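You operate a simulated robot arm through the tools that you are given. There is no shell and no other tool. Be economical: measure what you need, move in short steps, check, and stop when the job is done.

Carry out the task below with a simulated two-armed robot. There is one attempt and no reset: what you move stays moved.

## Task
Pick up the black box marked "display" from the transfer table top with one hand, pass it to the other hand and put it on the spot beside the float chamber. Set down upright: black box.

Only the result counts: the job must be done as asked and must still hold three seconds after the hand-in. Knocking over, shifting, dropping, spilling or breaking anything else fails it.

## Robot
Two 7-joint arms with two-finger parallel grippers on one trunk, on a base that drives. Base frame: it is fixed to the floor where the robot stands at the start and does not move with it; the origin is under the middle of the robot, x ahead of it, y to its left, z up; the surface under the hand at the start is at about z = 800. Lengths are in mm, angles in rad, forces in N, time in s.
The left shoulder is at the start at [124, 171, 1162], the right one opposite. With the tool pointing down near the work surface each hand reaches from about 380 to 900 mm from the robot's upright axis, wherever it stands, measured 20 degrees to its own side. Places, roughly: spot beside the float chamber (12x12 cm) [3400, -820, 760]. Payload 4.4 kg a hand.
The tool frame of a hand sits at the grasp point between the pads (the TCP): z along the fingers, y along the line on which they close. The tips reach 23 mm beyond it. Largest opening 94 mm; finger width 38, thickness 10; the body of the gripper, 54 by 96 mm, starts 39 mm behind the TCP.
Orientation is that of the tool frame in the base frame, as a unit quaternion [x, y, z, w]. With the fingers straight down and closing along the base's y, the tool's x points along the base's -x, its y along +y and its z along -z.

## Interface
- The arms move only by the tool servo_tool. It takes "left_increments", "right_increments" or both (then of equal length, played together; a hand with none holds still); each is a list of rows, each a list of 6 numbers: the shift along the tool's x, y, z in mm, then the turn, a rotation vector about the tool's x, y, z in rad. In form: [[x, y, z, ax, ay, az], ...]. A call has 1 to 10 rows; each row is the pose to reach, as a shift and turn from the pose commanded when the call began, along the tool's axes at that moment. "left_grip" and "right_grip" are, for a hand that has rows, the opening, from 0 (shut) to 1 (fully open), set as the call begins (left out, the last holds). A row lasts 0.2 s, in which the tool goes at most 50 mm and 0.15 rad; a call with a longer step from one row to the next is refused whole, and so is a gripper value outside its range. Where a pose cannot be reached the arm comes as near as it can. A force on the tool above 40 N (or 10 N above the force at the start of the call, whichever is more), or a blocked arm, ends the call early, and 0.2 s more pass. The fingers move at their own pace (about 72 mm/s each) and stop on an object; they squeeze with about 27 N. The grip force told is the motor's: it shows also when the fingers shut on nothing. Time passes only in rows, and 0.2 s behind the last, so rows that repeat a pose let the fingers close. The reply holds the time, the measured pose of the TCP, the force on the tool along the base axes, the opening and the grip force, in the units named above and with some noise, with the torque about the TCP (base axes, N m) and any sound that the robot's microphone picked up, and new pictures: "pictures" is both (left out), scene, wrist or none (wrist: the cameras of the hands that moved).
- Cameras (640 x 400 px; columns grow to the right, rows downward): "scene" is now at [232, -24.3, 1296.7]; the picture's right is [-0.28, -0.96, 0.00], its down [-0.62, 0.18, -0.76] and it looks along [0.73, -0.22, -0.65] (base axes); focal length 268 px, centre (320, 200). "left" rides on the left gripper at [86, -16, -74] in its tool frame; the picture's right is [0.18, 0.98, 0.00], its down [-0.58, 0.11, -0.81] and it looks along [-0.79, 0.15, 0.59] (tool axes); focal length 243 px, centre (320, 200). "right" rides on the right gripper at [86, 16, -75] in its tool frame; the picture's right is [-0.18, 0.98, 0.00], its down [-0.58, -0.11, -0.81] and it looks along [-0.79, -0.15, 0.59] (tool axes); focal length 243 px, centre (320, 200). There is no depth. A picture from a camera that has moved, and an enlarged one, comes with that camera's place and axes in the base frame and with its lens.
- raise_lower(by): slides the trunk up (or, below 0, down) by that many mm; the arms and the scene camera ride with it, the base frame stays. It gives what a move gives, with no picture.
- steer(legs): drives the robot by 1 to 6 legs, each [ahead, left, turn to the left] in mm, mm and rad, along the robot's own axes; the way and the turn of a leg run together, so that a leg with both is an arc; at most 1500 mm and 3.142 rad a leg. The arms and the cameras ride along, it lands a little off, and it stops where it bumps. It gives what a move gives, and a new picture of the scene camera.
- turn_head(pan, tilt): turns the head with the scene camera to pan (to the left, within 1.396 rad either way) and tilt (down, from -0.506 to 1.204), counted from straight ahead of the robot. It gives what a move gives, and a new picture of the scene camera.
- inspect(camera, box): a new picture of the part [left, top, right, bottom] of that camera's present view, enlarged. No time passes.
- hand_in(): hands the job in; it is judged then, once.

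Go step by step. Nothing tells you exact positions but the pictures and the camera data: compare them with the known pose of the tool, close in by small moves and look again before you grip or let go. The budget is 120 turns and 260 pictures, counting those below and the enlarged ones. Unless the task says otherwise, let go and move clear before handing in, and close with one line.

The tools are called after ">>>" by a JSON object that holds its "fn" and its "kwargs". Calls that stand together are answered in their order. servo_tool: Moves the arms, as the interface text tells. Its arguments: {"type":"object","properties":{"left_increments":{"type":"array","items":{"type":"array","items":{"type":"number"}}},"left_grip":{"type":"number"},"right_increments":{"type":"array","items":{"type":"array","items":{"type":"number"}}},"right_grip":{"type":"number"},"pictures":{"type":"string","enum":["both","scene","wrist","none"]}},"required":[]} The other tools are called the same way: raise_lower (by) slides the trunk up or down; steer (legs) drives the base; turn_head (pan, tilt) turns the head that bears the scene camera; inspect (camera, box) takes an enlarged picture of a part of a camera's view; hand_in () hands the job in.

At the start:

```text
time_s: 0.0
left_ee_pos: [519.4, 8.6, 1108.0]
left_tcp_rot: [0.0, 1.0, 0.0, 0.001]
left_ft_force: [-0.1, 0.0, -0.3]
left_moment: [0.03, -0.01, -0.01]
left_grip_width: 94.0
left_grasp_force: 0.0
right_ee_pos: [485.2, -440.1, 1008.9]
right_tcp_rot: [0.0, 1.0, 0.0, 0.0]
right_ft_force: [0.0, 0.5, 1.0]
right_moment: [0.02, -0.01, 0.01]
right_grip_width: 93.8
right_grasp_force: 0.1
trunk travel left (down, up): [-175.0, 213.0]
robot x, y, heading: [4.0, -2.4, 0.0]
head pan, tilt: [-0.286, 0.703]
```

scene: 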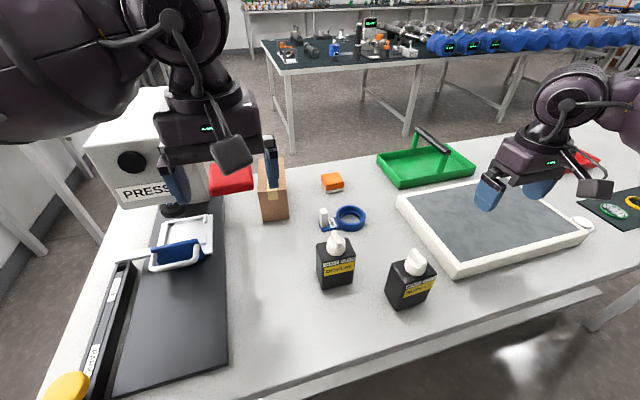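
right: 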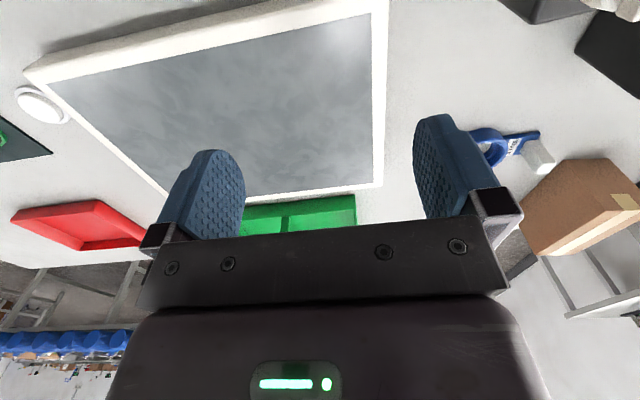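
left: 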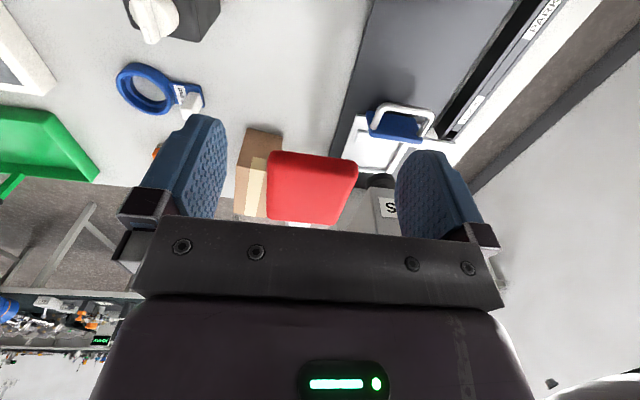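

I see two black boxes with white tops on the table in front; I need to read their labels.

>>> {"fn": "inspect", "kwargs": {"camera": "scene", "box": [300, 220, 450, 320]}}

>>> {"fn": "inspect", "kwargs": {"camera": "scene", "box": [240, 0, 640, 150]}}

```text
4.00 times, centred on (375, 270) of scene
camera zoom: at [232.0, -24.3, 1296.7], right [-0.28, -0.96, 0.0], down [-0.62, 0.18, -0.76], along [0.73, -0.22, -0.65], focal length 1072 px, centre (100, -80)
```

zoom: 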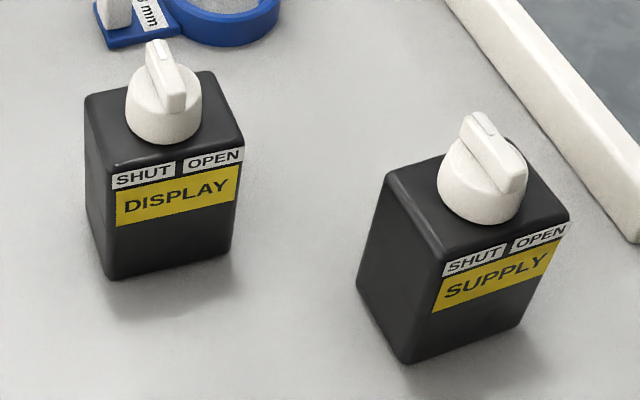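

```text
1.60 times, centred on (440, 75) of scene
camera zoom: at [232.0, -24.3, 1296.7], right [-0.28, -0.96, 0.0], down [-0.62, 0.18, -0.76], along [0.73, -0.22, -0.65], focal length 429 px, centre (128, 400)
```

zoom: 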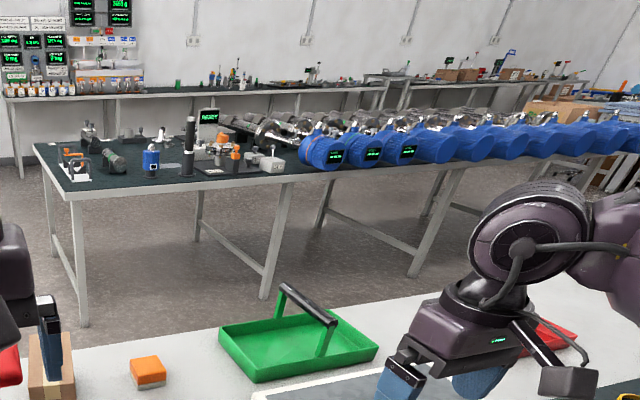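

The DISPLAY box is the left one. I put its centre at about (537, -160), with its faces along the base axes: about 45 mm in x, 65 mm in y and 90 mm tall, with a knob on top. I'll grip it from the left with the left hand, fingers on the x faces and the tool tilted. I start with the yaw.

>>> {"fn": "servo_tool", "kwargs": {"left_increments": [[0, 0, 0, 0, 0, -0.15], [0, 0, 0, 0, 0, -0.3], [0, 0, 0, 0, 0, -0.45], [0, 0, 0, 0, 0, -0.6], [0, 0, 0, 0, 0, -0.75], [0, 0, 0, 0, 0, -0.9], [0, 0, 0, 0, 0, -1.05], [0, 0, 0, 0, 0, -1.2], [0, 0, 0, 0, 0, -1.35], [0, 0, 0, 0, 0, -1.5]], "pictures": "none"}}

>>> {"fn": "servo_tool", "kwargs": {"left_increments": [[0, 0, 0, 0, 0, -0.0708], [0, 0, 0, 0.005, 0.14, -0.0708], [0, 0, 0, 0.01, 0.28, -0.0708], [0, 0, 0, 0.015, 0.42, -0.0708], [0, 0, 0, 0.02, 0.56, -0.0708], [0, 0, 0, 0.025, 0.7, -0.0708], [0, 0, 0, 0.03, 0.84, -0.0708], [0, 0, 0, 0.035, 0.98, -0.0708], [0, 0, 0, 0.0396, 1.12, -0.0708]]}}

```text
time_s: 2.2
left_ee_pos: [519.0, 7.7, 1106.9]
left_tcp_rot: [-0.682, 0.731, 0.0, -0.001]
left_ft_force: [0.7, 0.1, 0.1]
left_moment: [0.01, -0.01, -0.04]
left_grip_width: 94.0
left_grasp_force: 0.1
right_ee_pos: [485.3, -440.5, 1009.1]
right_tcp_rot: [0.0, 1.0, -0.001, 0.0]
right_ft_force: [0.3, -0.5, 0.0]
right_moment: [0.03, 0.02, 0.01]
right_grip_width: 93.9
right_grasp_force: 0.1
trunk travel left (down, up): [-175.0, 213.0]
robot x, y, heading: [-0.3, 1.8, 0.002]
head pan, tilt: [-0.286, 0.703]
```

```text
time_s: 4.2
left_ee_pos: [519.5, 8.5, 1106.7]
left_tcp_rot: [0.601, -0.596, 0.376, 0.377]
left_ft_force: [-0.6, -0.5, -0.7]
left_moment: [-0.02, 0.03, -0.01]
left_grip_width: 94.0
left_grasp_force: 0.0
right_ee_pos: [484.3, -440.6, 1009.0]
right_tcp_rot: [0.0, 1.0, 0.0, 0.0]
right_ft_force: [-0.7, -0.2, -1.1]
right_moment: [-0.03, 0.02, 0.01]
right_grip_width: 94.2
right_grasp_force: 0.1
trunk travel left (down, up): [-175.0, 213.0]
robot x, y, heading: [-1.9, 1.6, -0.001]
head pan, tilt: [-0.286, 0.703]
camera scene: at [232.2, -24.0, 1296.6], right [-0.28, -0.96, 0.0], down [-0.62, 0.18, -0.76], along [0.73, -0.22, -0.65], focal length 268 px, centre (320, 200)
camera left: at [534.8, 38.9, 1215.4], right [-0.98, -0.09, 0.17], down [-0.12, 0.98, -0.17], along [-0.15, -0.19, -0.97], focal length 243 px, centre (320, 200)
```

scene: 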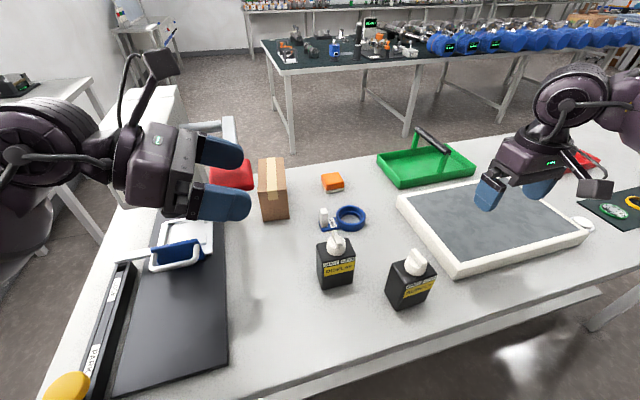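
left: 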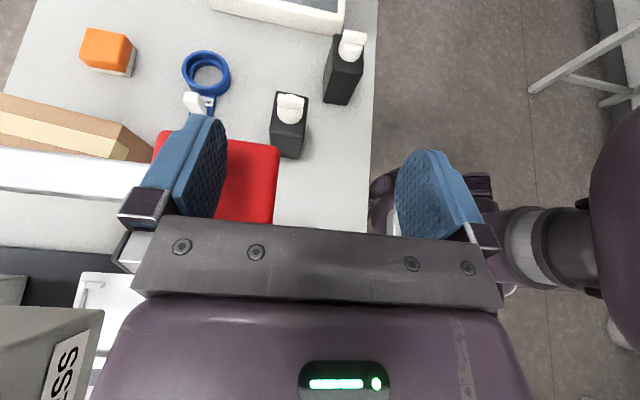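

There seems to be a red object near the left fingers, about (558, 5, 1078). I'm checking it before moving.

>>> {"fn": "inspect", "kwargs": {"camera": "scene", "box": [90, 80, 290, 230]}}

>>> {"fn": "inspect", "kwargs": {"camera": "left", "box": [0, 80, 320, 280]}}

```text
2.67 times, centred on (190, 155) of scene
camera zoom: at [232.2, -24.0, 1296.6], right [-0.28, -0.96, 0.0], down [-0.62, 0.18, -0.76], along [0.73, -0.22, -0.65], focal length 714 px, centre (667, 320)
```

zoom: 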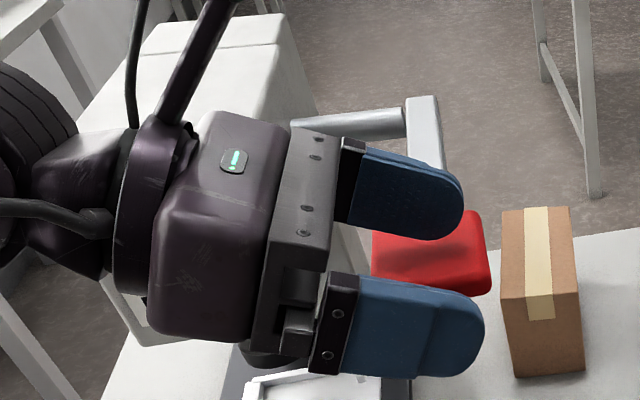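

```text
2.00 times, centred on (160, 180) of left
camera zoom: at [534.8, 38.9, 1215.4], right [-0.98, -0.09, 0.17], down [-0.12, 0.98, -0.17], along [-0.15, -0.19, -0.97], focal length 485 px, centre (640, 240)
```

zoom: 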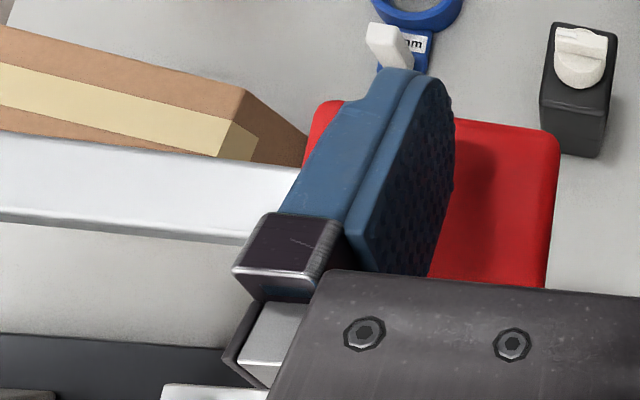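

The red pad is a lever handle overhanging from the press, and it must not be touched. Its near-right corner is at about (541, -20, 1064). I'll lift, pull the hand back toward the robot and then look again.

>>> {"fn": "servo_tool", "kwargs": {"left_increments": [[40.5, 0, -19.6, 0, 0, 0], [40.5, 45, -19.6, 0, 0, 0], [40.5, 90, -19.6, 0, 0, 0]]}}

>>> {"fn": "inspect", "kwargs": {"camera": "scene", "box": [90, 60, 290, 260]}}

```text
time_s: 5.0
left_ee_pos: [428.6, 6.9, 1155.0]
left_tcp_rot: [0.602, -0.596, 0.376, 0.375]
left_ft_force: [-0.1, -0.1, 0.7]
left_moment: [0.0, 0.03, 0.02]
left_grip_width: 94.3
left_grasp_force: 0.1
right_ee_pos: [485.5, -441.0, 1008.5]
right_tcp_rot: [0.0, 1.0, 0.0, 0.0]
right_ft_force: [-0.8, 0.5, -0.1]
right_moment: [0.02, 0.0, -0.01]
right_grip_width: 94.2
right_grasp_force: 0.0
trunk travel left (down, up): [-175.0, 213.0]
robot x, y, heading: [-1.0, 0.8, -0.001]
head pan, tilt: [-0.286, 0.703]
camera scene: at [231.6, -24.6, 1296.8], right [-0.28, -0.96, 0.0], down [-0.62, 0.18, -0.76], along [0.73, -0.22, -0.65], focal length 268 px, centre (320, 200)
camera left: at [445.0, 37.2, 1262.4], right [-0.98, -0.09, 0.17], down [-0.12, 0.98, -0.17], along [-0.15, -0.19, -0.97], focal length 243 px, centre (320, 200)
```

scene: 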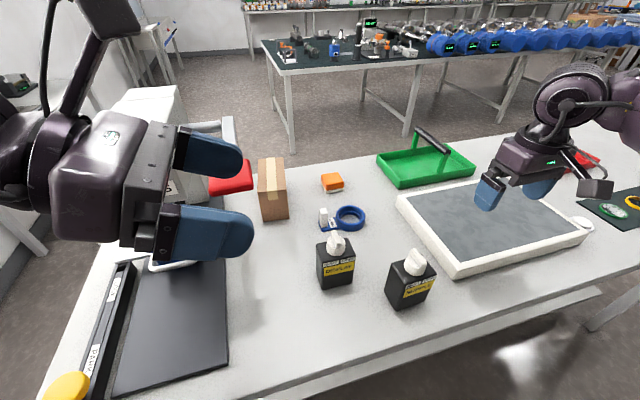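
left: 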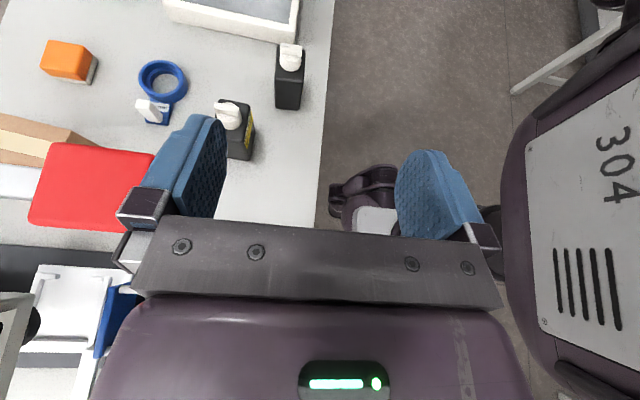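

```text
2.00 times, centred on (190, 160) of scene
camera zoom: at [231.6, -24.6, 1296.8], right [-0.28, -0.96, 0.0], down [-0.62, 0.18, -0.76], along [0.73, -0.22, -0.65], focal length 536 px, centre (580, 280)
```

zoom: 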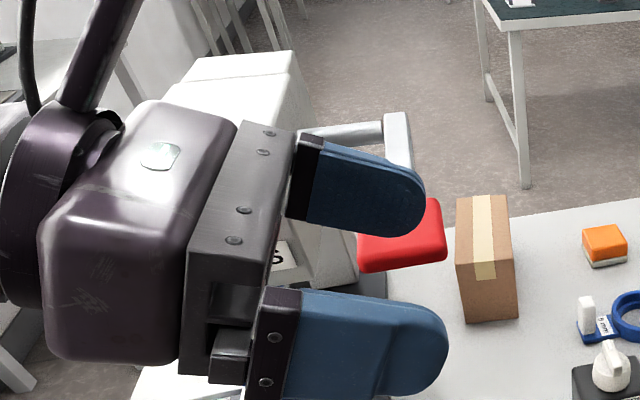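

The pad spans x 543–615 and y -21 to 38, with its top near z 1065. I'll lower the hand in front of it at x≈430, stopping at z≈930 to look.

>>> {"fn": "servo_tool", "kwargs": {"left_increments": [[16.3, 0, 33.8, 0, 0, 0], [32.6, 0, 67.5, 0, 0, 0], [-7.9, 0, 87.1, 0, 0, 0], [-48.4, 0, 106.7, 0, 0, 0], [-88.9, 0, 126.3, 0, 0, 0], [-129.4, 0, 145.9, 0, 0, 0], [-169.9, 0, 165.5, 0, 0, 0]]}}

```text
time_s: 6.6
left_ee_pos: [430.2, -66.7, 927.2]
left_tcp_rot: [0.603, -0.596, 0.377, 0.374]
left_ft_force: [0.7, -0.4, -0.4]
left_moment: [0.0, -0.03, 0.0]
left_grip_width: 94.1
left_grasp_force: 0.1
right_ee_pos: [485.2, -440.4, 1009.2]
right_tcp_rot: [0.0, 1.0, 0.0, 0.0]
right_ft_force: [0.2, 0.4, 0.8]
right_moment: [-0.02, 0.02, -0.02]
right_grip_width: 93.8
right_grasp_force: 0.0
trunk travel left (down, up): [-175.0, 213.0]
robot x, y, heading: [2.5, 1.3, -0.005]
head pan, tilt: [-0.286, 0.703]
camera scene: at [232.2, -24.1, 1296.6], right [-0.28, -0.96, 0.0], down [-0.62, 0.18, -0.76], along [0.73, -0.22, -0.65], focal length 268 px, centre (320, 200)
camera left: at [445.7, -36.9, 1036.1], right [-0.98, -0.09, 0.17], down [-0.12, 0.98, -0.17], along [-0.15, -0.19, -0.97], focal length 243 px, centre (320, 200)
```

scene: 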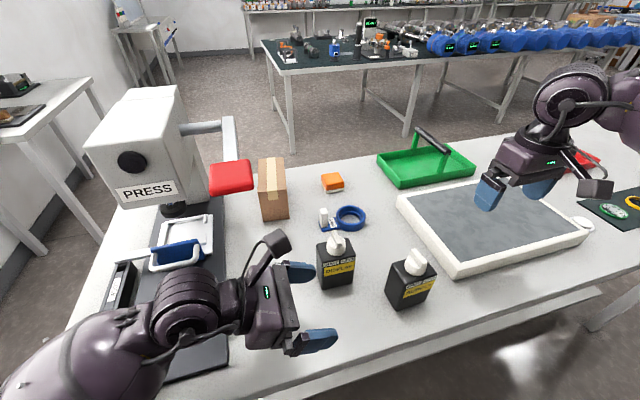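
left: 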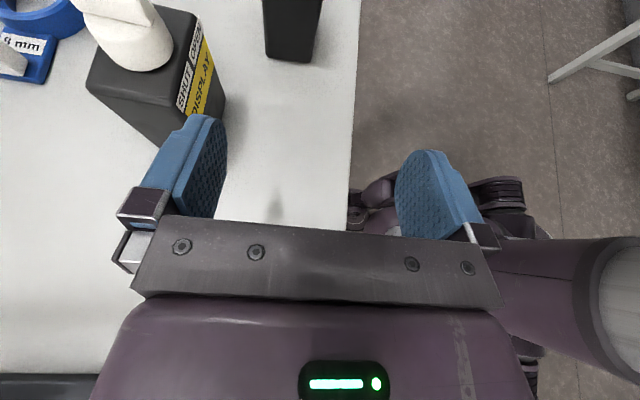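

The way is clear now. I'll go down to z≈850 and slide +x under the lever to line up with the box.

>>> {"fn": "servo_tool", "kwargs": {"left_increments": [[-34.7, 0, 16.7, 0, 0, 0], [-69.3, 0, 33.5, 0, 0, 0], [-69.3, -40, 33.5, 0, 0, 0], [-69.3, -80, 33.5, 0, 0, 0], [-69.3, -107, 33.5, 0, 0, 0], [-69.3, -107, 33.5, 0, 0, 0]]}}

```text
time_s: 8.2
left_ee_pos: [493.3, -78.6, 856.2]
left_tcp_rot: [-0.596, 0.599, -0.369, -0.388]
left_ft_force: [-0.2, 0.8, 0.2]
left_moment: [-0.03, 0.0, -0.02]
left_grip_width: 94.1
left_grasp_force: 0.0
right_ee_pos: [466.3, -444.4, 1020.3]
right_tcp_rot: [-0.003, 1.0, 0.004, 0.013]
right_ft_force: [0.1, 0.3, -0.1]
right_moment: [0.0, -0.02, 0.03]
right_grip_width: 94.0
right_grasp_force: 0.0
trunk travel left (down, up): [-175.0, 213.0]
robot x, y, heading: [-8.7, -4.6, 0.005]
head pan, tilt: [-0.286, 0.703]
stopped in row 6 (left hand): the arm was blocked; the commanded pose is now the measured one
camera scene: at [203.2, -31.5, 1303.7], right [-0.28, -0.96, -0.01], down [-0.61, 0.18, -0.77], along [0.74, -0.21, -0.63], focal length 268 px, centre (320, 200)
camera left: at [511.3, -48.0, 964.3], right [-0.98, -0.06, 0.19], down [-0.1, 0.98, -0.18], along [-0.17, -0.19, -0.97], focal length 243 px, centre (320, 200)
```

scene: 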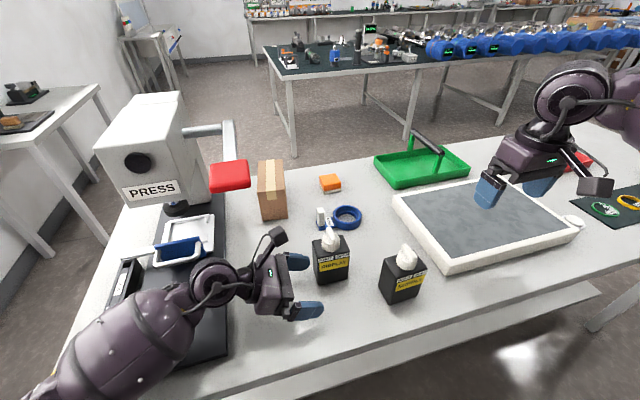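
left: 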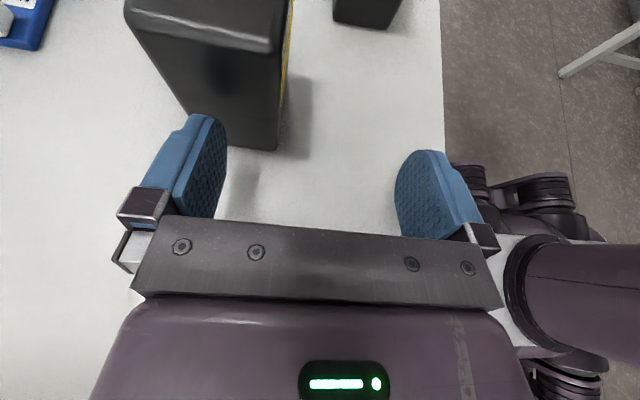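

The arm was blocked, probably its elbow or forearm on the table edge, and the robot tipped slightly. I'll back the hand out in reverse and then raise the trunk for a better arm posture.

>>> {"fn": "servo_tool", "kwargs": {"left_increments": [[0, 30, 0, 0, 0, 0], [0, 63, 0, 0, 0, 0], [36, 63, -17.5, 0, 0, 0], [72, 63, -35, 0, 0, 0], [108, 63, -52.5, 0, 0, 0]]}}

```text
time_s: 9.4
left_ee_pos: [459.5, -71.8, 967.6]
left_tcp_rot: [0.602, -0.593, 0.366, 0.39]
left_ft_force: [-0.6, -0.2, 0.3]
left_moment: [-0.02, -0.02, 0.04]
left_grip_width: 94.0
left_grasp_force: 0.1
right_ee_pos: [484.5, -440.1, 1008.8]
right_tcp_rot: [0.0, 1.0, -0.001, 0.0]
right_ft_force: [-0.2, -0.7, 0.5]
right_moment: [0.02, -0.01, 0.0]
right_grip_width: 94.1
right_grasp_force: 0.1
trunk travel left (down, up): [-175.0, 213.0]
robot x, y, heading: [-2.2, 1.3, 0.001]
head pan, tilt: [-0.286, 0.703]
camera scene: at [230.3, -24.3, 1296.7], right [-0.28, -0.96, 0.0], down [-0.62, 0.18, -0.76], along [0.73, -0.21, -0.65], focal length 268 px, centre (320, 200)
camera left: at [478.9, -41.7, 1074.3], right [-0.98, -0.07, 0.2], down [-0.11, 0.98, -0.18], along [-0.18, -0.19, -0.96], focal length 243 px, centre (320, 200)
```

scene: 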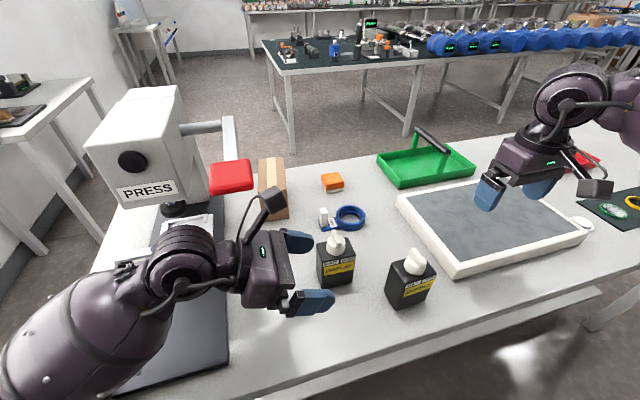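
left: 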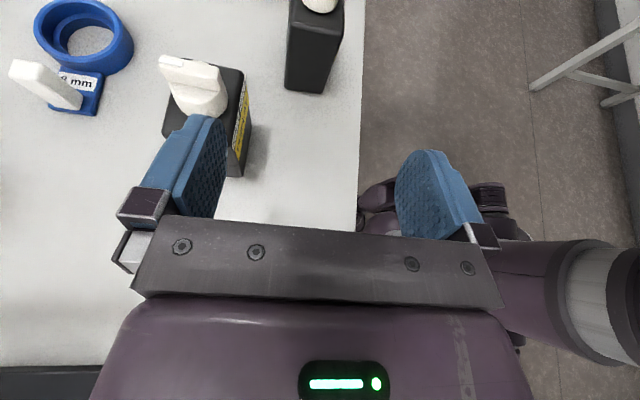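

Recovered: the robot's pose is back to normal and nothing else moved. I'll pull the hand back a bit more, then raise the trunk 200 mm.

>>> {"fn": "servo_tool", "kwargs": {"left_increments": [[0, 35, 0, 0, 0, 0]], "pictures": "none"}}

>>> {"fn": "raise_lower", "kwargs": {"by": 200}}

```text
time_s: 9.8
left_ee_pos: [421.4, -72.7, 967.0]
left_tcp_rot: [0.602, -0.593, 0.366, 0.39]
left_ft_force: [-0.4, 0.1, 0.0]
left_moment: [0.02, 0.0, 0.0]
left_grip_width: 94.0
left_grasp_force: 0.0
right_ee_pos: [484.4, -440.2, 1010.4]
right_tcp_rot: [-0.001, 1.0, 0.001, 0.0]
right_ft_force: [-1.1, 0.0, -0.5]
right_moment: [-0.01, -0.03, 0.0]
right_grip_width: 93.9
right_grasp_force: 0.1
trunk travel left (down, up): [-175.0, 213.0]
robot x, y, heading: [0.5, -1.4, -0.0]
head pan, tilt: [-0.286, 0.703]
```

```text
time_s: 12.0
left_ee_pos: [423.8, -69.8, 1165.7]
left_tcp_rot: [0.602, -0.593, 0.365, 0.391]
left_ft_force: [-0.6, -0.4, 0.0]
left_moment: [0.02, 0.01, 0.0]
left_grip_width: 94.0
left_grasp_force: 0.0
right_ee_pos: [483.4, -440.0, 1208.0]
right_tcp_rot: [-0.001, 1.0, 0.0, 0.001]
right_ft_force: [-0.3, -0.5, 0.6]
right_moment: [0.0, 0.02, -0.03]
right_grip_width: 93.8
right_grasp_force: 0.0
trunk travel left (down, up): [-375.0, 13.0]
robot x, y, heading: [0.4, 0.7, -0.003]
head pan, tilt: [-0.286, 0.703]
```

Trunk up. I'll correct the small roll and lower the hand again in front of the lever.

>>> {"fn": "servo_tool", "kwargs": {"left_increments": [[-40.6, 0, 19.4, 0.024, 0, 0.03], [-81.2, 0, 38.8, 0.024, 0, 0.03], [-121.8, 0, 58.2, 0.024, 0, 0.03], [-162.4, 0, 77.6, 0.024, 0, 0.03], [-203, 0, 97, 0.024, 0, 0.03], [-243.6, 0, 116.4, 0.024, 0, 0.03], [-277, 0, 132.5, 0.024, 0, 0.03]]}}

```text
time_s: 13.6
left_ee_pos: [409.1, -70.2, 861.1]
left_tcp_rot: [-0.597, 0.597, -0.378, -0.379]
left_ft_force: [0.2, 0.3, -0.5]
left_moment: [0.0, 0.01, 0.01]
left_grip_width: 94.1
left_grasp_force: 0.1
right_ee_pos: [483.3, -440.4, 1208.6]
right_tcp_rot: [-0.001, 1.0, 0.0, 0.0]
right_ft_force: [0.5, 0.0, 0.6]
right_moment: [0.0, 0.0, -0.03]
right_grip_width: 94.2
right_grasp_force: 0.1
trunk travel left (down, up): [-375.0, 13.0]
robot x, y, heading: [-3.2, -0.2, -0.003]
head pan, tilt: [-0.286, 0.703]
camera scene: at [133.9, -24.8, 1507.0], right [-0.28, -0.96, 0.0], down [-0.62, 0.18, -0.76], along [0.73, -0.21, -0.65], focal length 268 px, centre (320, 200)
camera left: at [424.7, -39.7, 968.4], right [-0.98, -0.08, 0.17], down [-0.11, 0.98, -0.18], along [-0.15, -0.2, -0.97], focal length 243 px, centre (320, 200)
```

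scene: 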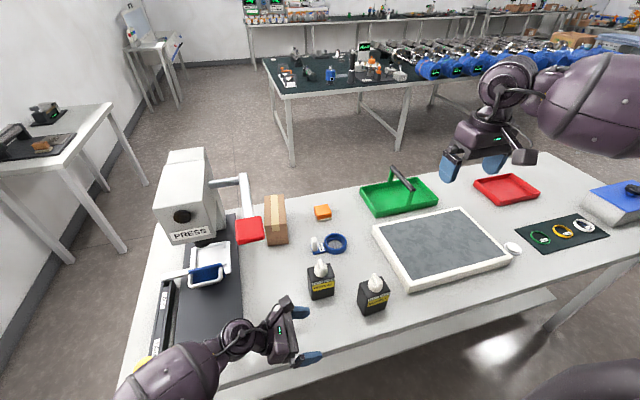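
left: 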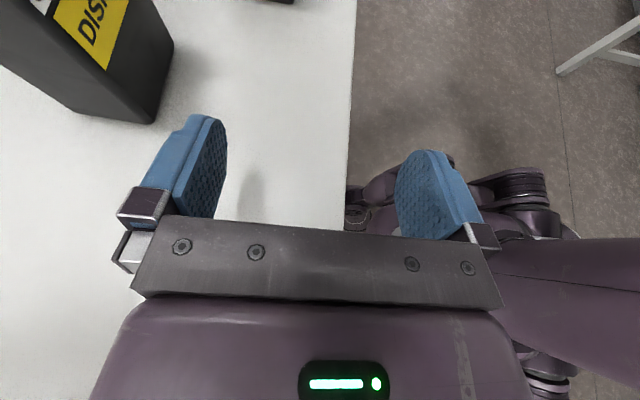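

The elbow is higher this time. I slide +x in stages and lower slightly.

>>> {"fn": "servo_tool", "kwargs": {"left_increments": [[-3, -35, 2, 0, 0, 0], [-6, -70, 4, 0, 0, 0], [-9, -105, 5, 0, 0, 0], [-9, -125, 5, 0, 0, 0]]}}

```text
time_s: 14.6
left_ee_pos: [535.9, -72.1, 846.4]
left_tcp_rot: [-0.597, 0.598, -0.378, -0.379]
left_ft_force: [-0.6, -0.2, 0.6]
left_moment: [-0.01, 0.01, 0.0]
left_grip_width: 94.1
left_grasp_force: 0.0
right_ee_pos: [483.3, -439.4, 1209.3]
right_tcp_rot: [-0.001, 1.0, 0.0, 0.0]
right_ft_force: [0.4, 0.0, -0.1]
right_moment: [-0.02, 0.01, -0.02]
right_grip_width: 94.1
right_grasp_force: 0.1
trunk travel left (down, up): [-375.0, 13.0]
robot x, y, heading: [-1.5, -4.1, 0.002]
head pan, tilt: [-0.286, 0.703]
camera scene: at [133.9, -24.7, 1507.0], right [-0.28, -0.96, 0.0], down [-0.62, 0.18, -0.76], along [0.73, -0.21, -0.65], focal length 268 px, centre (320, 200)
camera left: at [551.2, -40.7, 955.5], right [-0.98, -0.08, 0.17], down [-0.11, 0.98, -0.18], along [-0.15, -0.2, -0.97], focal length 243 px, centre (320, 200)
```

scene: 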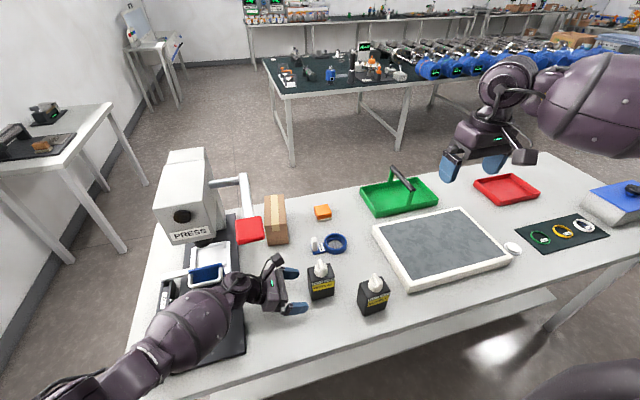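
left: 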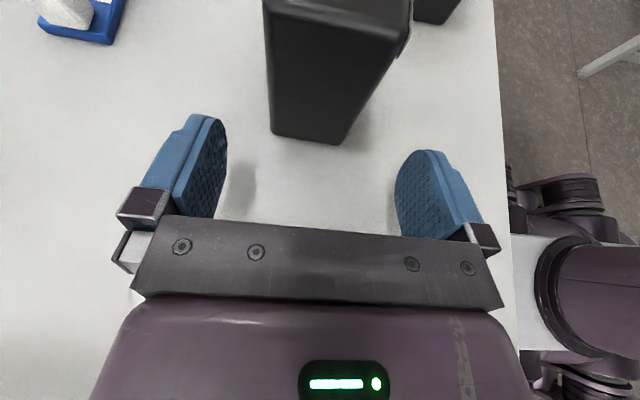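

The box's left face is seen at x 516–563, y≈-113 to -128. The fingers straddle it well. I'll advance 30 mm and look.

>>> {"fn": "servo_tool", "kwargs": {"left_increments": [[6.5, -3, 13.5, 0, 0, 0], [13, -3, 27, 0, 0, 0], [13, -3, 27, 0, 0, 0]]}}

>>> {"fn": "inspect", "kwargs": {"camera": "scene", "box": [230, 230, 410, 330]}}

```text
time_s: 15.4
left_ee_pos: [539.9, -101.9, 847.8]
left_tcp_rot: [0.598, -0.598, 0.377, 0.378]
left_ft_force: [0.0, -0.4, -0.9]
left_moment: [0.03, 0.0, 0.0]
left_grip_width: 94.0
left_grasp_force: 0.0
right_ee_pos: [483.9, -439.7, 1207.5]
right_tcp_rot: [-0.002, 1.0, -0.001, 0.0]
right_ft_force: [-0.8, -0.4, 0.6]
right_moment: [0.0, -0.03, -0.01]
right_grip_width: 94.0
right_grasp_force: 0.1
trunk travel left (down, up): [-375.0, 13.0]
robot x, y, heading: [-3.2, 4.7, -0.001]
head pan, tilt: [-0.286, 0.703]
camera scene: at [134.0, -24.4, 1507.0], right [-0.28, -0.96, 0.0], down [-0.62, 0.18, -0.76], along [0.73, -0.21, -0.65], focal length 268 px, centre (320, 200)
camera left: at [554.8, -70.9, 955.9], right [-0.98, -0.08, 0.17], down [-0.11, 0.98, -0.18], along [-0.15, -0.2, -0.97], focal length 243 px, centre (320, 200)
```

scene: 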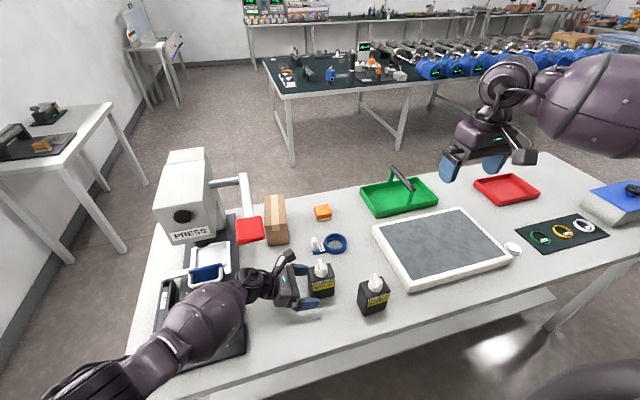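
left: 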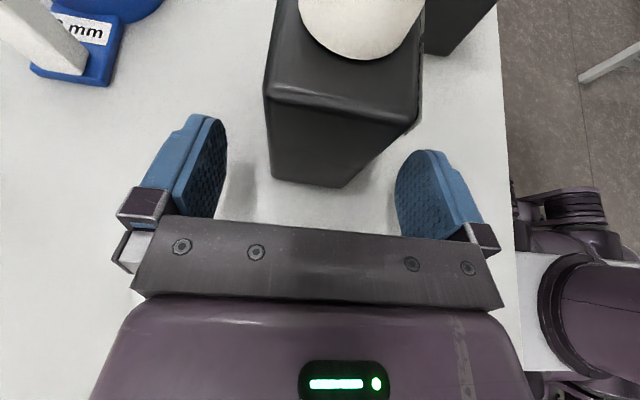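

```text
3.56 times, centred on (320, 280) of scene
camera zoom: at [134.0, -24.4, 1507.0], right [-0.28, -0.96, 0.0], down [-0.62, 0.18, -0.76], along [0.73, -0.21, -0.65], focal length 952 px, centre (320, -84)
```

zoom: 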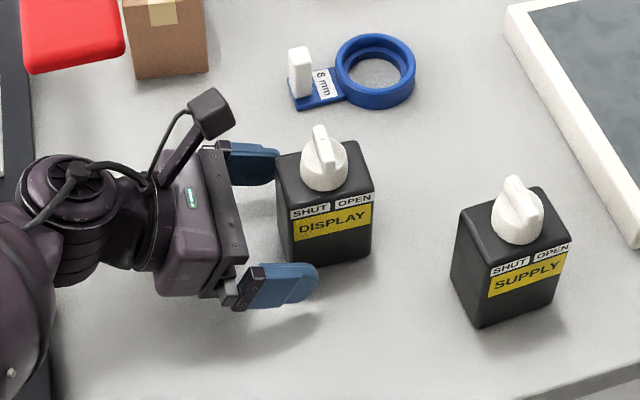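

The face is confirmed at y≈-113, centred at x≈539.5. I'll advance 13 mm and close.

>>> {"fn": "servo_tool", "kwargs": {"left_increments": [[5.7, 0, 11.7, 0, 0, 0], [5.7, 0, 11.7, 0, 0, 0]], "pictures": "wrist"}}

>>> {"fn": "servo_tool", "kwargs": {"left_increments": [[0, 0, 0, 0, 0, 0], [0, 0, 0, 0, 0, 0], [0, 0, 0, 0, 0, 0], [0, 0, 0, 0, 0, 0]], "left_grip": 0}}

```text
time_s: 16.0
left_ee_pos: [540.9, -113.8, 848.2]
left_tcp_rot: [-0.597, 0.598, -0.378, -0.379]
left_ft_force: [0.1, -0.1, 0.5]
left_moment: [-0.01, 0.01, -0.01]
left_grip_width: 94.0
left_grasp_force: 0.1
right_ee_pos: [484.4, -439.0, 1209.9]
right_tcp_rot: [-0.001, 1.0, 0.0, 0.0]
right_ft_force: [-0.2, -0.3, -0.4]
right_moment: [-0.03, 0.02, -0.02]
right_grip_width: 94.3
right_grasp_force: 0.1
trunk travel left (down, up): [-375.0, 13.0]
robot x, y, heading: [-1.8, -4.1, 0.003]
head pan, tilt: [-0.286, 0.703]
camera left: at [555.1, -83.5, 956.1], right [-0.98, -0.08, 0.17], down [-0.11, 0.98, -0.18], along [-0.15, -0.2, -0.97], focal length 243 px, centre (320, 200)
```

left: 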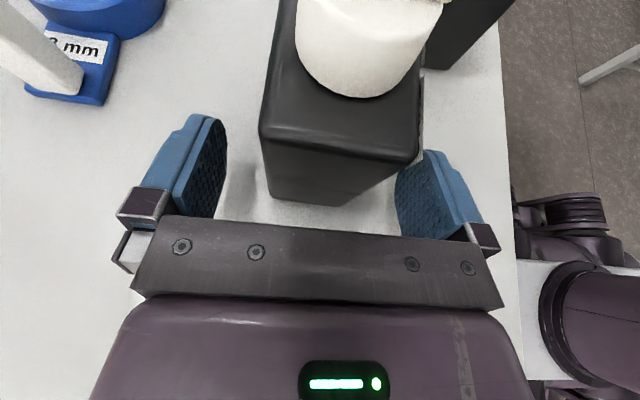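

```text
time_s: 17.0
left_ee_pos: [539.9, -113.9, 847.1]
left_tcp_rot: [0.598, -0.597, 0.378, 0.379]
left_ft_force: [0.5, 1.0, 1.3]
left_moment: [-0.16, -0.04, 0.05]
left_grip_width: 49.5
left_grasp_force: 27.6
right_ee_pos: [483.8, -440.1, 1208.8]
right_tcp_rot: [-0.001, 1.0, -0.001, 0.0]
right_ft_force: [-0.1, 0.7, 0.0]
right_moment: [0.02, 0.0, -0.01]
right_grip_width: 94.1
right_grasp_force: 0.0
trunk travel left (down, up): [-375.0, 13.0]
robot x, y, heading: [-2.2, 0.4, 0.003]
head pan, tilt: [-0.286, 0.703]
camera scene: at [133.8, -24.5, 1507.1], right [-0.28, -0.96, 0.0], down [-0.62, 0.18, -0.76], along [0.73, -0.21, -0.65], focal length 268 px, centre (320, 200)
camera left: at [555.1, -83.6, 956.1], right [-0.98, -0.08, 0.17], down [-0.11, 0.98, -0.18], along [-0.15, -0.2, -0.97], focal length 243 px, centre (320, 200)
```

scene: 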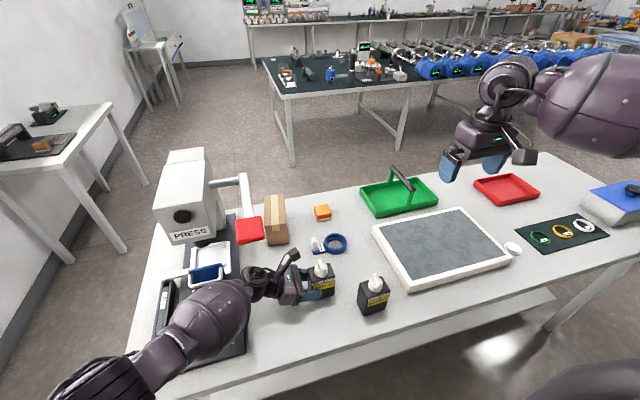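
left: 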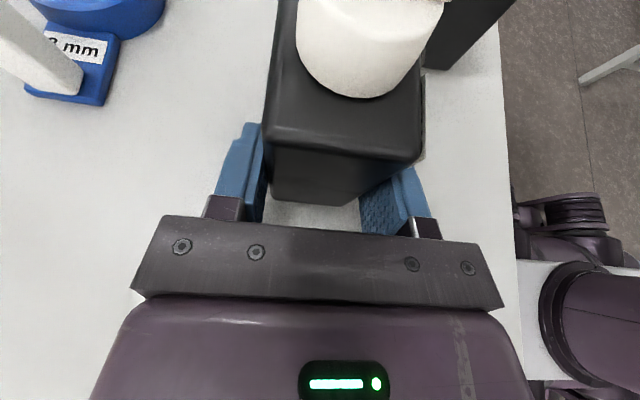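

Gripped at 49.5 mm. I'll lift 30 mm, check, then retreat toward -x.

>>> {"fn": "servo_tool", "kwargs": {"left_increments": [[13.5, 0, -6.5, 0, 0, 0], [27, 0, -13, 0, 0, 0], [27, 0, -13, 0, 0, 0]]}}

```text
time_s: 17.8
left_ee_pos: [540.2, -114.1, 877.1]
left_tcp_rot: [0.598, -0.597, 0.378, 0.378]
left_ft_force: [-0.8, -0.5, 1.5]
left_moment: [-0.15, 0.08, 0.02]
left_grip_width: 49.8
left_grasp_force: 26.8
right_ee_pos: [483.2, -439.8, 1209.1]
right_tcp_rot: [-0.001, 1.0, 0.0, 0.0]
right_ft_force: [-0.1, -1.1, 1.0]
right_moment: [-0.02, 0.02, 0.01]
right_grip_width: 93.9
right_grasp_force: 0.0
trunk travel left (down, up): [-375.0, 13.0]
robot x, y, heading: [-1.6, 1.5, 0.005]
head pan, tilt: [-0.286, 0.703]
camera scene: at [133.8, -24.6, 1507.0], right [-0.28, -0.96, 0.0], down [-0.62, 0.18, -0.76], along [0.73, -0.21, -0.65], focal length 268 px, centre (320, 200)
camera left: at [554.9, -83.5, 986.2], right [-0.98, -0.08, 0.17], down [-0.11, 0.98, -0.18], along [-0.15, -0.2, -0.97], focal length 243 px, centre (320, 200)
```

scene: 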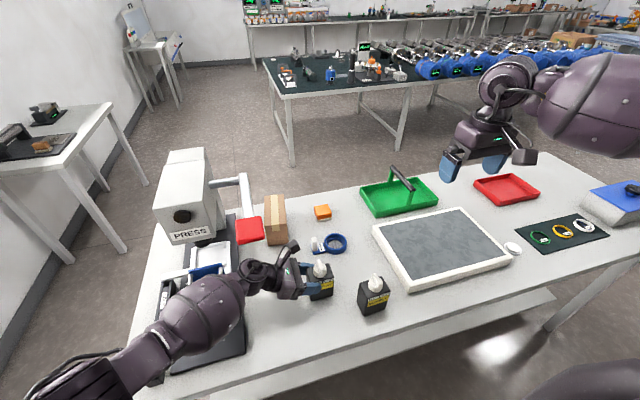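
left: 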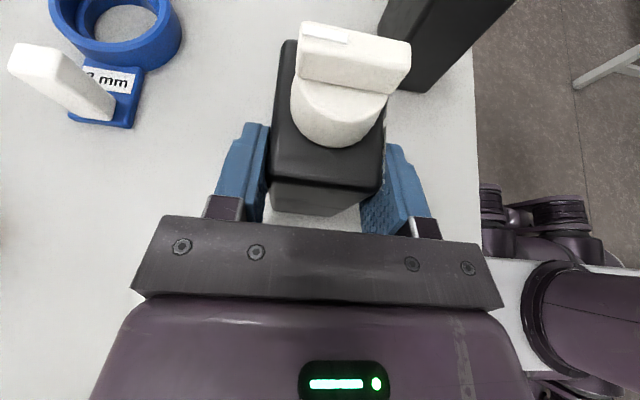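

The box has moved relative to the fingers, so it may be slipping. I'm checking.

>>> {"fn": "inspect", "kwargs": {"camera": "scene", "box": [230, 230, 410, 330]}}

>>> {"fn": "inspect", "kwargs": {"camera": "left", "box": [180, 0, 500, 250]}}

```text
3.56 times, centred on (320, 280) of scene
camera zoom: at [133.8, -24.6, 1507.0], right [-0.28, -0.96, 0.0], down [-0.62, 0.18, -0.76], along [0.73, -0.21, -0.65], focal length 952 px, centre (320, -84)
```

zoom: 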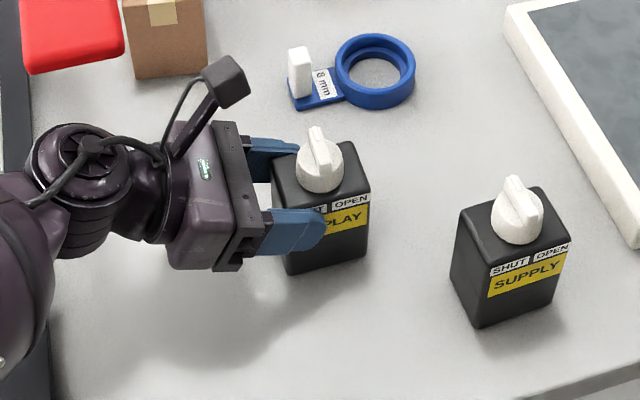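

```text
1.60 times, centred on (340, 125) of left
camera zoom: at [554.9, -83.5, 986.2], right [-0.98, -0.08, 0.17], down [-0.11, 0.98, -0.18], along [-0.15, -0.2, -0.97], focal length 388 px, centre (288, 320)
```

zoom: 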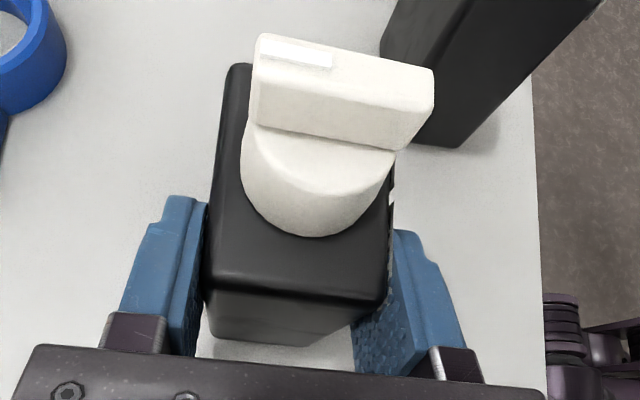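

The fingers slid up and the box stayed on the table, still upright. I'll open, go back down and look before gripping deeper.

>>> {"fn": "servo_tool", "kwargs": {"left_increments": [[0, 0, 0, 0, 0, 0], [0, 0, 0, 0, 0, 0], [-13.5, 0, 6.5, 0, 0, 0], [-27, 0, 13, 0, 0, 0], [-27, 0, 13, 0, 0, 0]], "left_grip": 1}}

>>> {"fn": "inspect", "kwargs": {"camera": "scene", "box": [270, 245, 360, 305]}}

```text
time_s: 19.0
left_ee_pos: [539.5, -113.1, 849.0]
left_tcp_rot: [0.598, -0.597, 0.378, 0.379]
left_ft_force: [-0.5, -0.2, -0.1]
left_moment: [0.0, 0.0, -0.01]
left_grip_width: 94.2
left_grasp_force: 0.1
right_ee_pos: [484.8, -439.4, 1209.2]
right_tcp_rot: [-0.001, 1.0, 0.0, 0.0]
right_ft_force: [0.1, 0.2, 0.0]
right_moment: [0.03, -0.02, -0.01]
right_grip_width: 94.0
right_grasp_force: 0.1
trunk travel left (down, up): [-375.0, 13.0]
robot x, y, heading: [1.3, -0.6, 0.002]
head pan, tilt: [-0.286, 0.703]
camera scene: at [133.9, -24.4, 1507.0], right [-0.28, -0.96, 0.0], down [-0.62, 0.18, -0.76], along [0.73, -0.21, -0.65], focal length 268 px, centre (320, 200)
camera left: at [554.8, -83.7, 956.3], right [-0.98, -0.08, 0.17], down [-0.11, 0.98, -0.18], along [-0.15, -0.2, -0.97], focal length 243 px, centre (320, 200)
```

scene: 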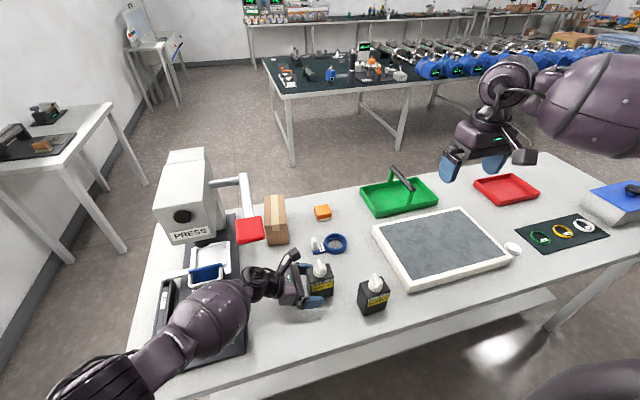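
left: 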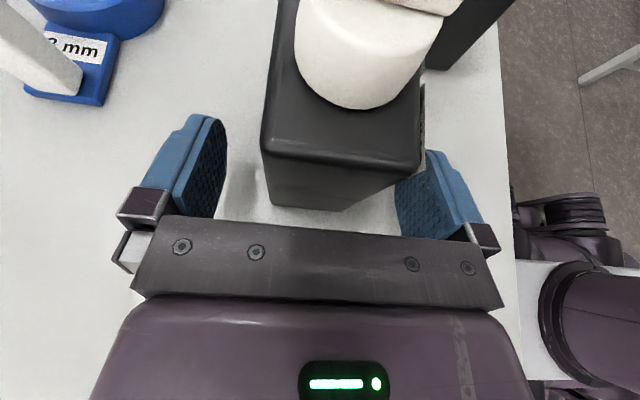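

```text
6.67 times, centred on (315, 275) of scene
camera zoom: at [133.9, -24.4, 1507.0], right [-0.28, -0.96, 0.0], down [-0.62, 0.18, -0.76], along [0.73, -0.21, -0.65], focal length 1786 px, centre (353, -300)
```

zoom: 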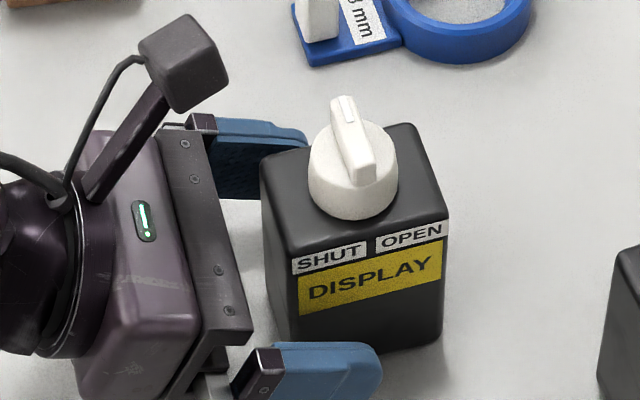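

The box is still upright, with its face now at about y=-107. I'll grip 12 mm deeper and do a small 6 mm test lift while reading the force.

>>> {"fn": "servo_tool", "kwargs": {"left_increments": [[5.2, 0, 10.8, 0, 0, 0], [5.2, 0, 10.8, 0, 0, 0]], "pictures": "none"}}

>>> {"fn": "servo_tool", "kwargs": {"left_increments": [[0, 0, 0, 0, 0, 0], [0, 0, 0, 0, 0, 0], [0, 0, 0, 0, 0, 0], [0, 0, 0, 0, 0, 0], [0, 0, 0, 0, 0, 0]], "left_grip": 0, "pictures": "wrist"}}

>>> {"fn": "servo_tool", "kwargs": {"left_increments": [[5.4, 0, -2.6, 0, 0, 0]], "pictures": "wrist"}}

```text
time_s: 19.6
left_ee_pos: [539.3, -126.8, 848.9]
left_tcp_rot: [-0.597, 0.598, -0.378, -0.379]
left_ft_force: [-0.5, 0.5, 0.1]
left_moment: [-0.01, -0.02, -0.04]
left_grip_width: 93.9
left_grasp_force: 0.0
right_ee_pos: [484.3, -439.5, 1209.6]
right_tcp_rot: [-0.001, 1.0, 0.0, 0.001]
right_ft_force: [-0.5, -0.2, -0.6]
right_moment: [-0.02, 0.03, 0.03]
right_grip_width: 94.2
right_grasp_force: 0.0
trunk travel left (down, up): [-375.0, 13.0]
robot x, y, heading: [1.4, -3.2, 0.004]
head pan, tilt: [-0.286, 0.703]
```

```text
time_s: 20.8
left_ee_pos: [538.8, -125.9, 848.4]
left_tcp_rot: [0.598, -0.597, 0.378, 0.378]
left_ft_force: [0.2, -0.4, 0.2]
left_moment: [-0.05, -0.01, -0.04]
left_grip_width: 49.6
left_grasp_force: 27.6
right_ee_pos: [484.2, -440.0, 1208.8]
right_tcp_rot: [-0.001, 1.0, 0.001, 0.0]
right_ft_force: [0.7, 0.1, 0.0]
right_moment: [-0.01, -0.02, 0.0]
right_grip_width: 93.8
right_grasp_force: 0.0
trunk travel left (down, up): [-375.0, 13.0]
robot x, y, heading: [-2.3, -0.8, 0.002]
head pan, tilt: [-0.286, 0.703]
camera left: at [554.5, -95.5, 956.4], right [-0.98, -0.08, 0.17], down [-0.11, 0.98, -0.18], along [-0.15, -0.2, -0.97], focal length 243 px, centre (320, 200)
```

left: 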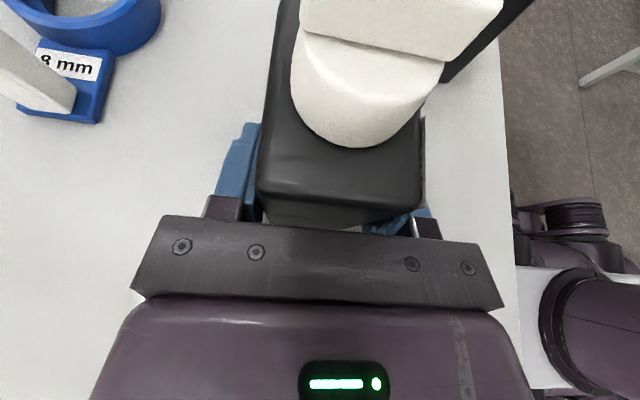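

```text
time_s: 21.2
left_ee_pos: [539.3, -126.1, 854.0]
left_tcp_rot: [-0.598, 0.598, -0.377, -0.378]
left_ft_force: [0.2, -0.4, -2.2]
left_moment: [0.04, -0.01, 0.01]
left_grip_width: 49.6
left_grasp_force: 26.4
right_ee_pos: [483.7, -440.0, 1208.9]
right_tcp_rot: [-0.002, 1.0, 0.001, -0.001]
right_ft_force: [-0.3, -0.1, -0.2]
right_moment: [0.01, 0.0, -0.02]
right_grip_width: 94.0
right_grasp_force: 0.1
trunk travel left (down, up): [-375.0, 13.0]
robot x, y, heading: [-1.1, 0.4, 0.002]
head pan, tilt: [-0.286, 0.703]
camera left: at [554.6, -94.7, 962.3], right [-0.98, -0.08, 0.17], down [-0.11, 0.98, -0.18], along [-0.15, -0.19, -0.97], focal length 243 px, centre (320, 200)
```

left: 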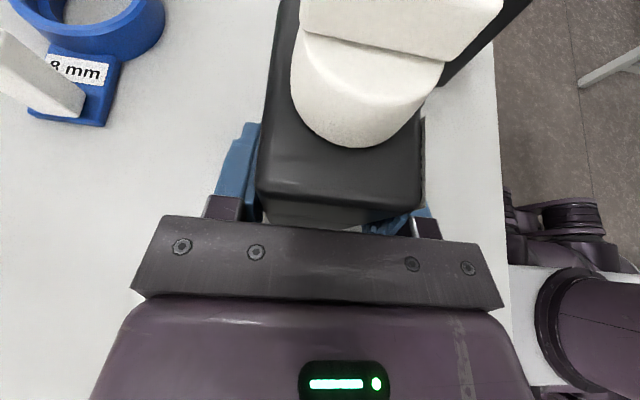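

The box now rises with the hand, and it weighs about 2 N. I'll lift slowly a bit further.

>>> {"fn": "servo_tool", "kwargs": {"left_increments": [[5.4, 0, -2.6, 0, 0, 0], [10.8, 0, -5.2, 0, 0, 0], [16.2, 0, -7.8, 0, 0, 0], [21.6, 0, -10.4, 0, 0, 0], [21.6, 0, -10.4, 0, 0, 0]]}}

>>> {"fn": "inspect", "kwargs": {"camera": "scene", "box": [270, 245, 360, 305]}}

```text
time_s: 22.4
left_ee_pos: [539.7, -125.4, 879.3]
left_tcp_rot: [0.598, -0.597, 0.378, 0.378]
left_ft_force: [0.4, -0.1, -2.7]
left_moment: [0.03, -0.01, -0.01]
left_grip_width: 49.8
left_grasp_force: 26.6
right_ee_pos: [484.4, -440.7, 1208.7]
right_tcp_rot: [-0.001, 1.0, 0.0, 0.0]
right_ft_force: [-0.3, 0.0, 0.3]
right_moment: [-0.02, 0.0, -0.05]
right_grip_width: 94.0
right_grasp_force: 0.1
trunk travel left (down, up): [-375.0, 13.0]
robot x, y, heading: [-1.1, -4.4, 0.002]
head pan, tilt: [-0.286, 0.703]
camera scene: at [134.1, -24.7, 1507.0], right [-0.28, -0.96, 0.0], down [-0.62, 0.18, -0.76], along [0.73, -0.21, -0.65], focal length 268 px, centre (320, 200)
camera left: at [554.7, -94.9, 987.8], right [-0.98, -0.08, 0.17], down [-0.11, 0.98, -0.18], along [-0.15, -0.2, -0.97], focal length 243 px, centre (320, 200)
```

scene: 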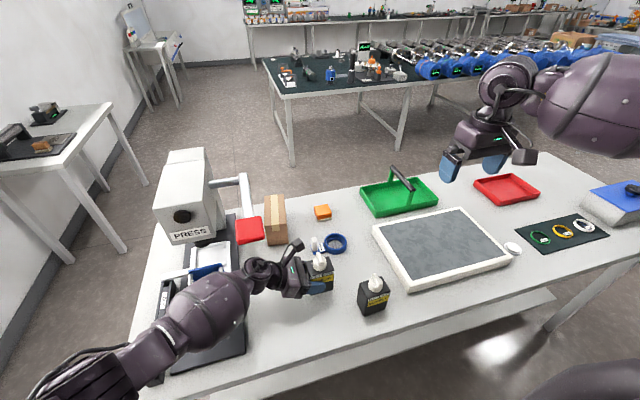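
left: 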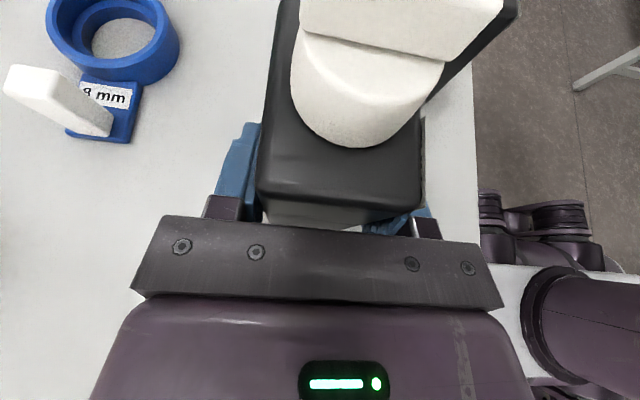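

```text
6.67 times, centred on (315, 275) of scene
camera zoom: at [134.1, -24.7, 1507.0], right [-0.28, -0.96, 0.0], down [-0.62, 0.18, -0.76], along [0.73, -0.21, -0.65], focal length 1786 px, centre (353, -300)
```

zoom: 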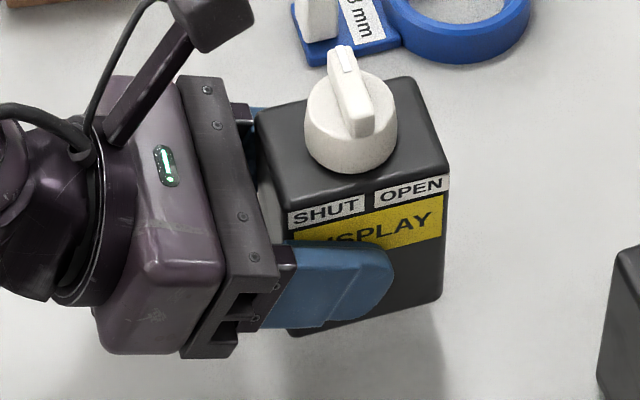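

It holds when the pads are deeper on the box. For the hand-over I want the left hand gripping low and the right hand gripping high, so the fingers don't meet. I'll set the box back where it was, open and regrip 16 mm lower.

>>> {"fn": "servo_tool", "kwargs": {"left_increments": [[-9, 0, 4.3, 0, 0, 0], [-18, 0, 8.6, 0, 0, 0], [-23, 0, 11, 0, 0, 0], [-27.3, 0, 13.1, 0, 0, 0], [-27.3, 0, 13.1, 0, 0, 0]], "pictures": "wrist"}}

```text
time_s: 23.6
left_ee_pos: [540.1, -127.1, 848.6]
left_tcp_rot: [0.598, -0.597, 0.378, 0.378]
left_ft_force: [0.8, 0.4, -2.3]
left_moment: [0.06, -0.02, 0.02]
left_grip_width: 50.0
left_grasp_force: 27.2
right_ee_pos: [483.6, -438.8, 1208.6]
right_tcp_rot: [0.0, 1.0, 0.0, -0.001]
right_ft_force: [-0.1, -0.1, 0.1]
right_moment: [0.01, 0.0, 0.03]
right_grip_width: 94.0
right_grasp_force: 0.0
trunk travel left (down, up): [-375.0, 13.0]
robot x, y, heading: [-6.5, -4.6, 0.002]
head pan, tilt: [-0.286, 0.703]
camera left: at [554.6, -95.4, 956.4], right [-0.98, -0.08, 0.17], down [-0.11, 0.98, -0.18], along [-0.15, -0.2, -0.97], focal length 243 px, centre (320, 200)
```

left: 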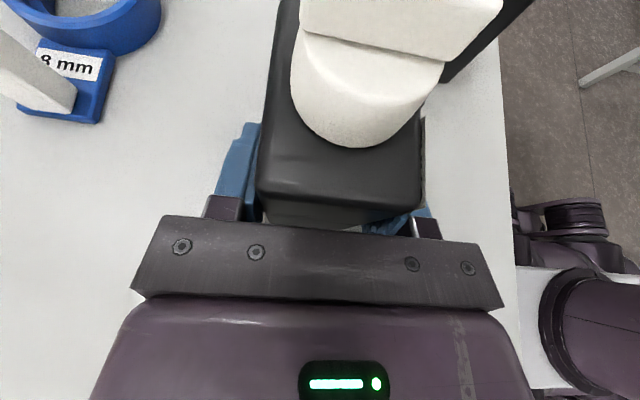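

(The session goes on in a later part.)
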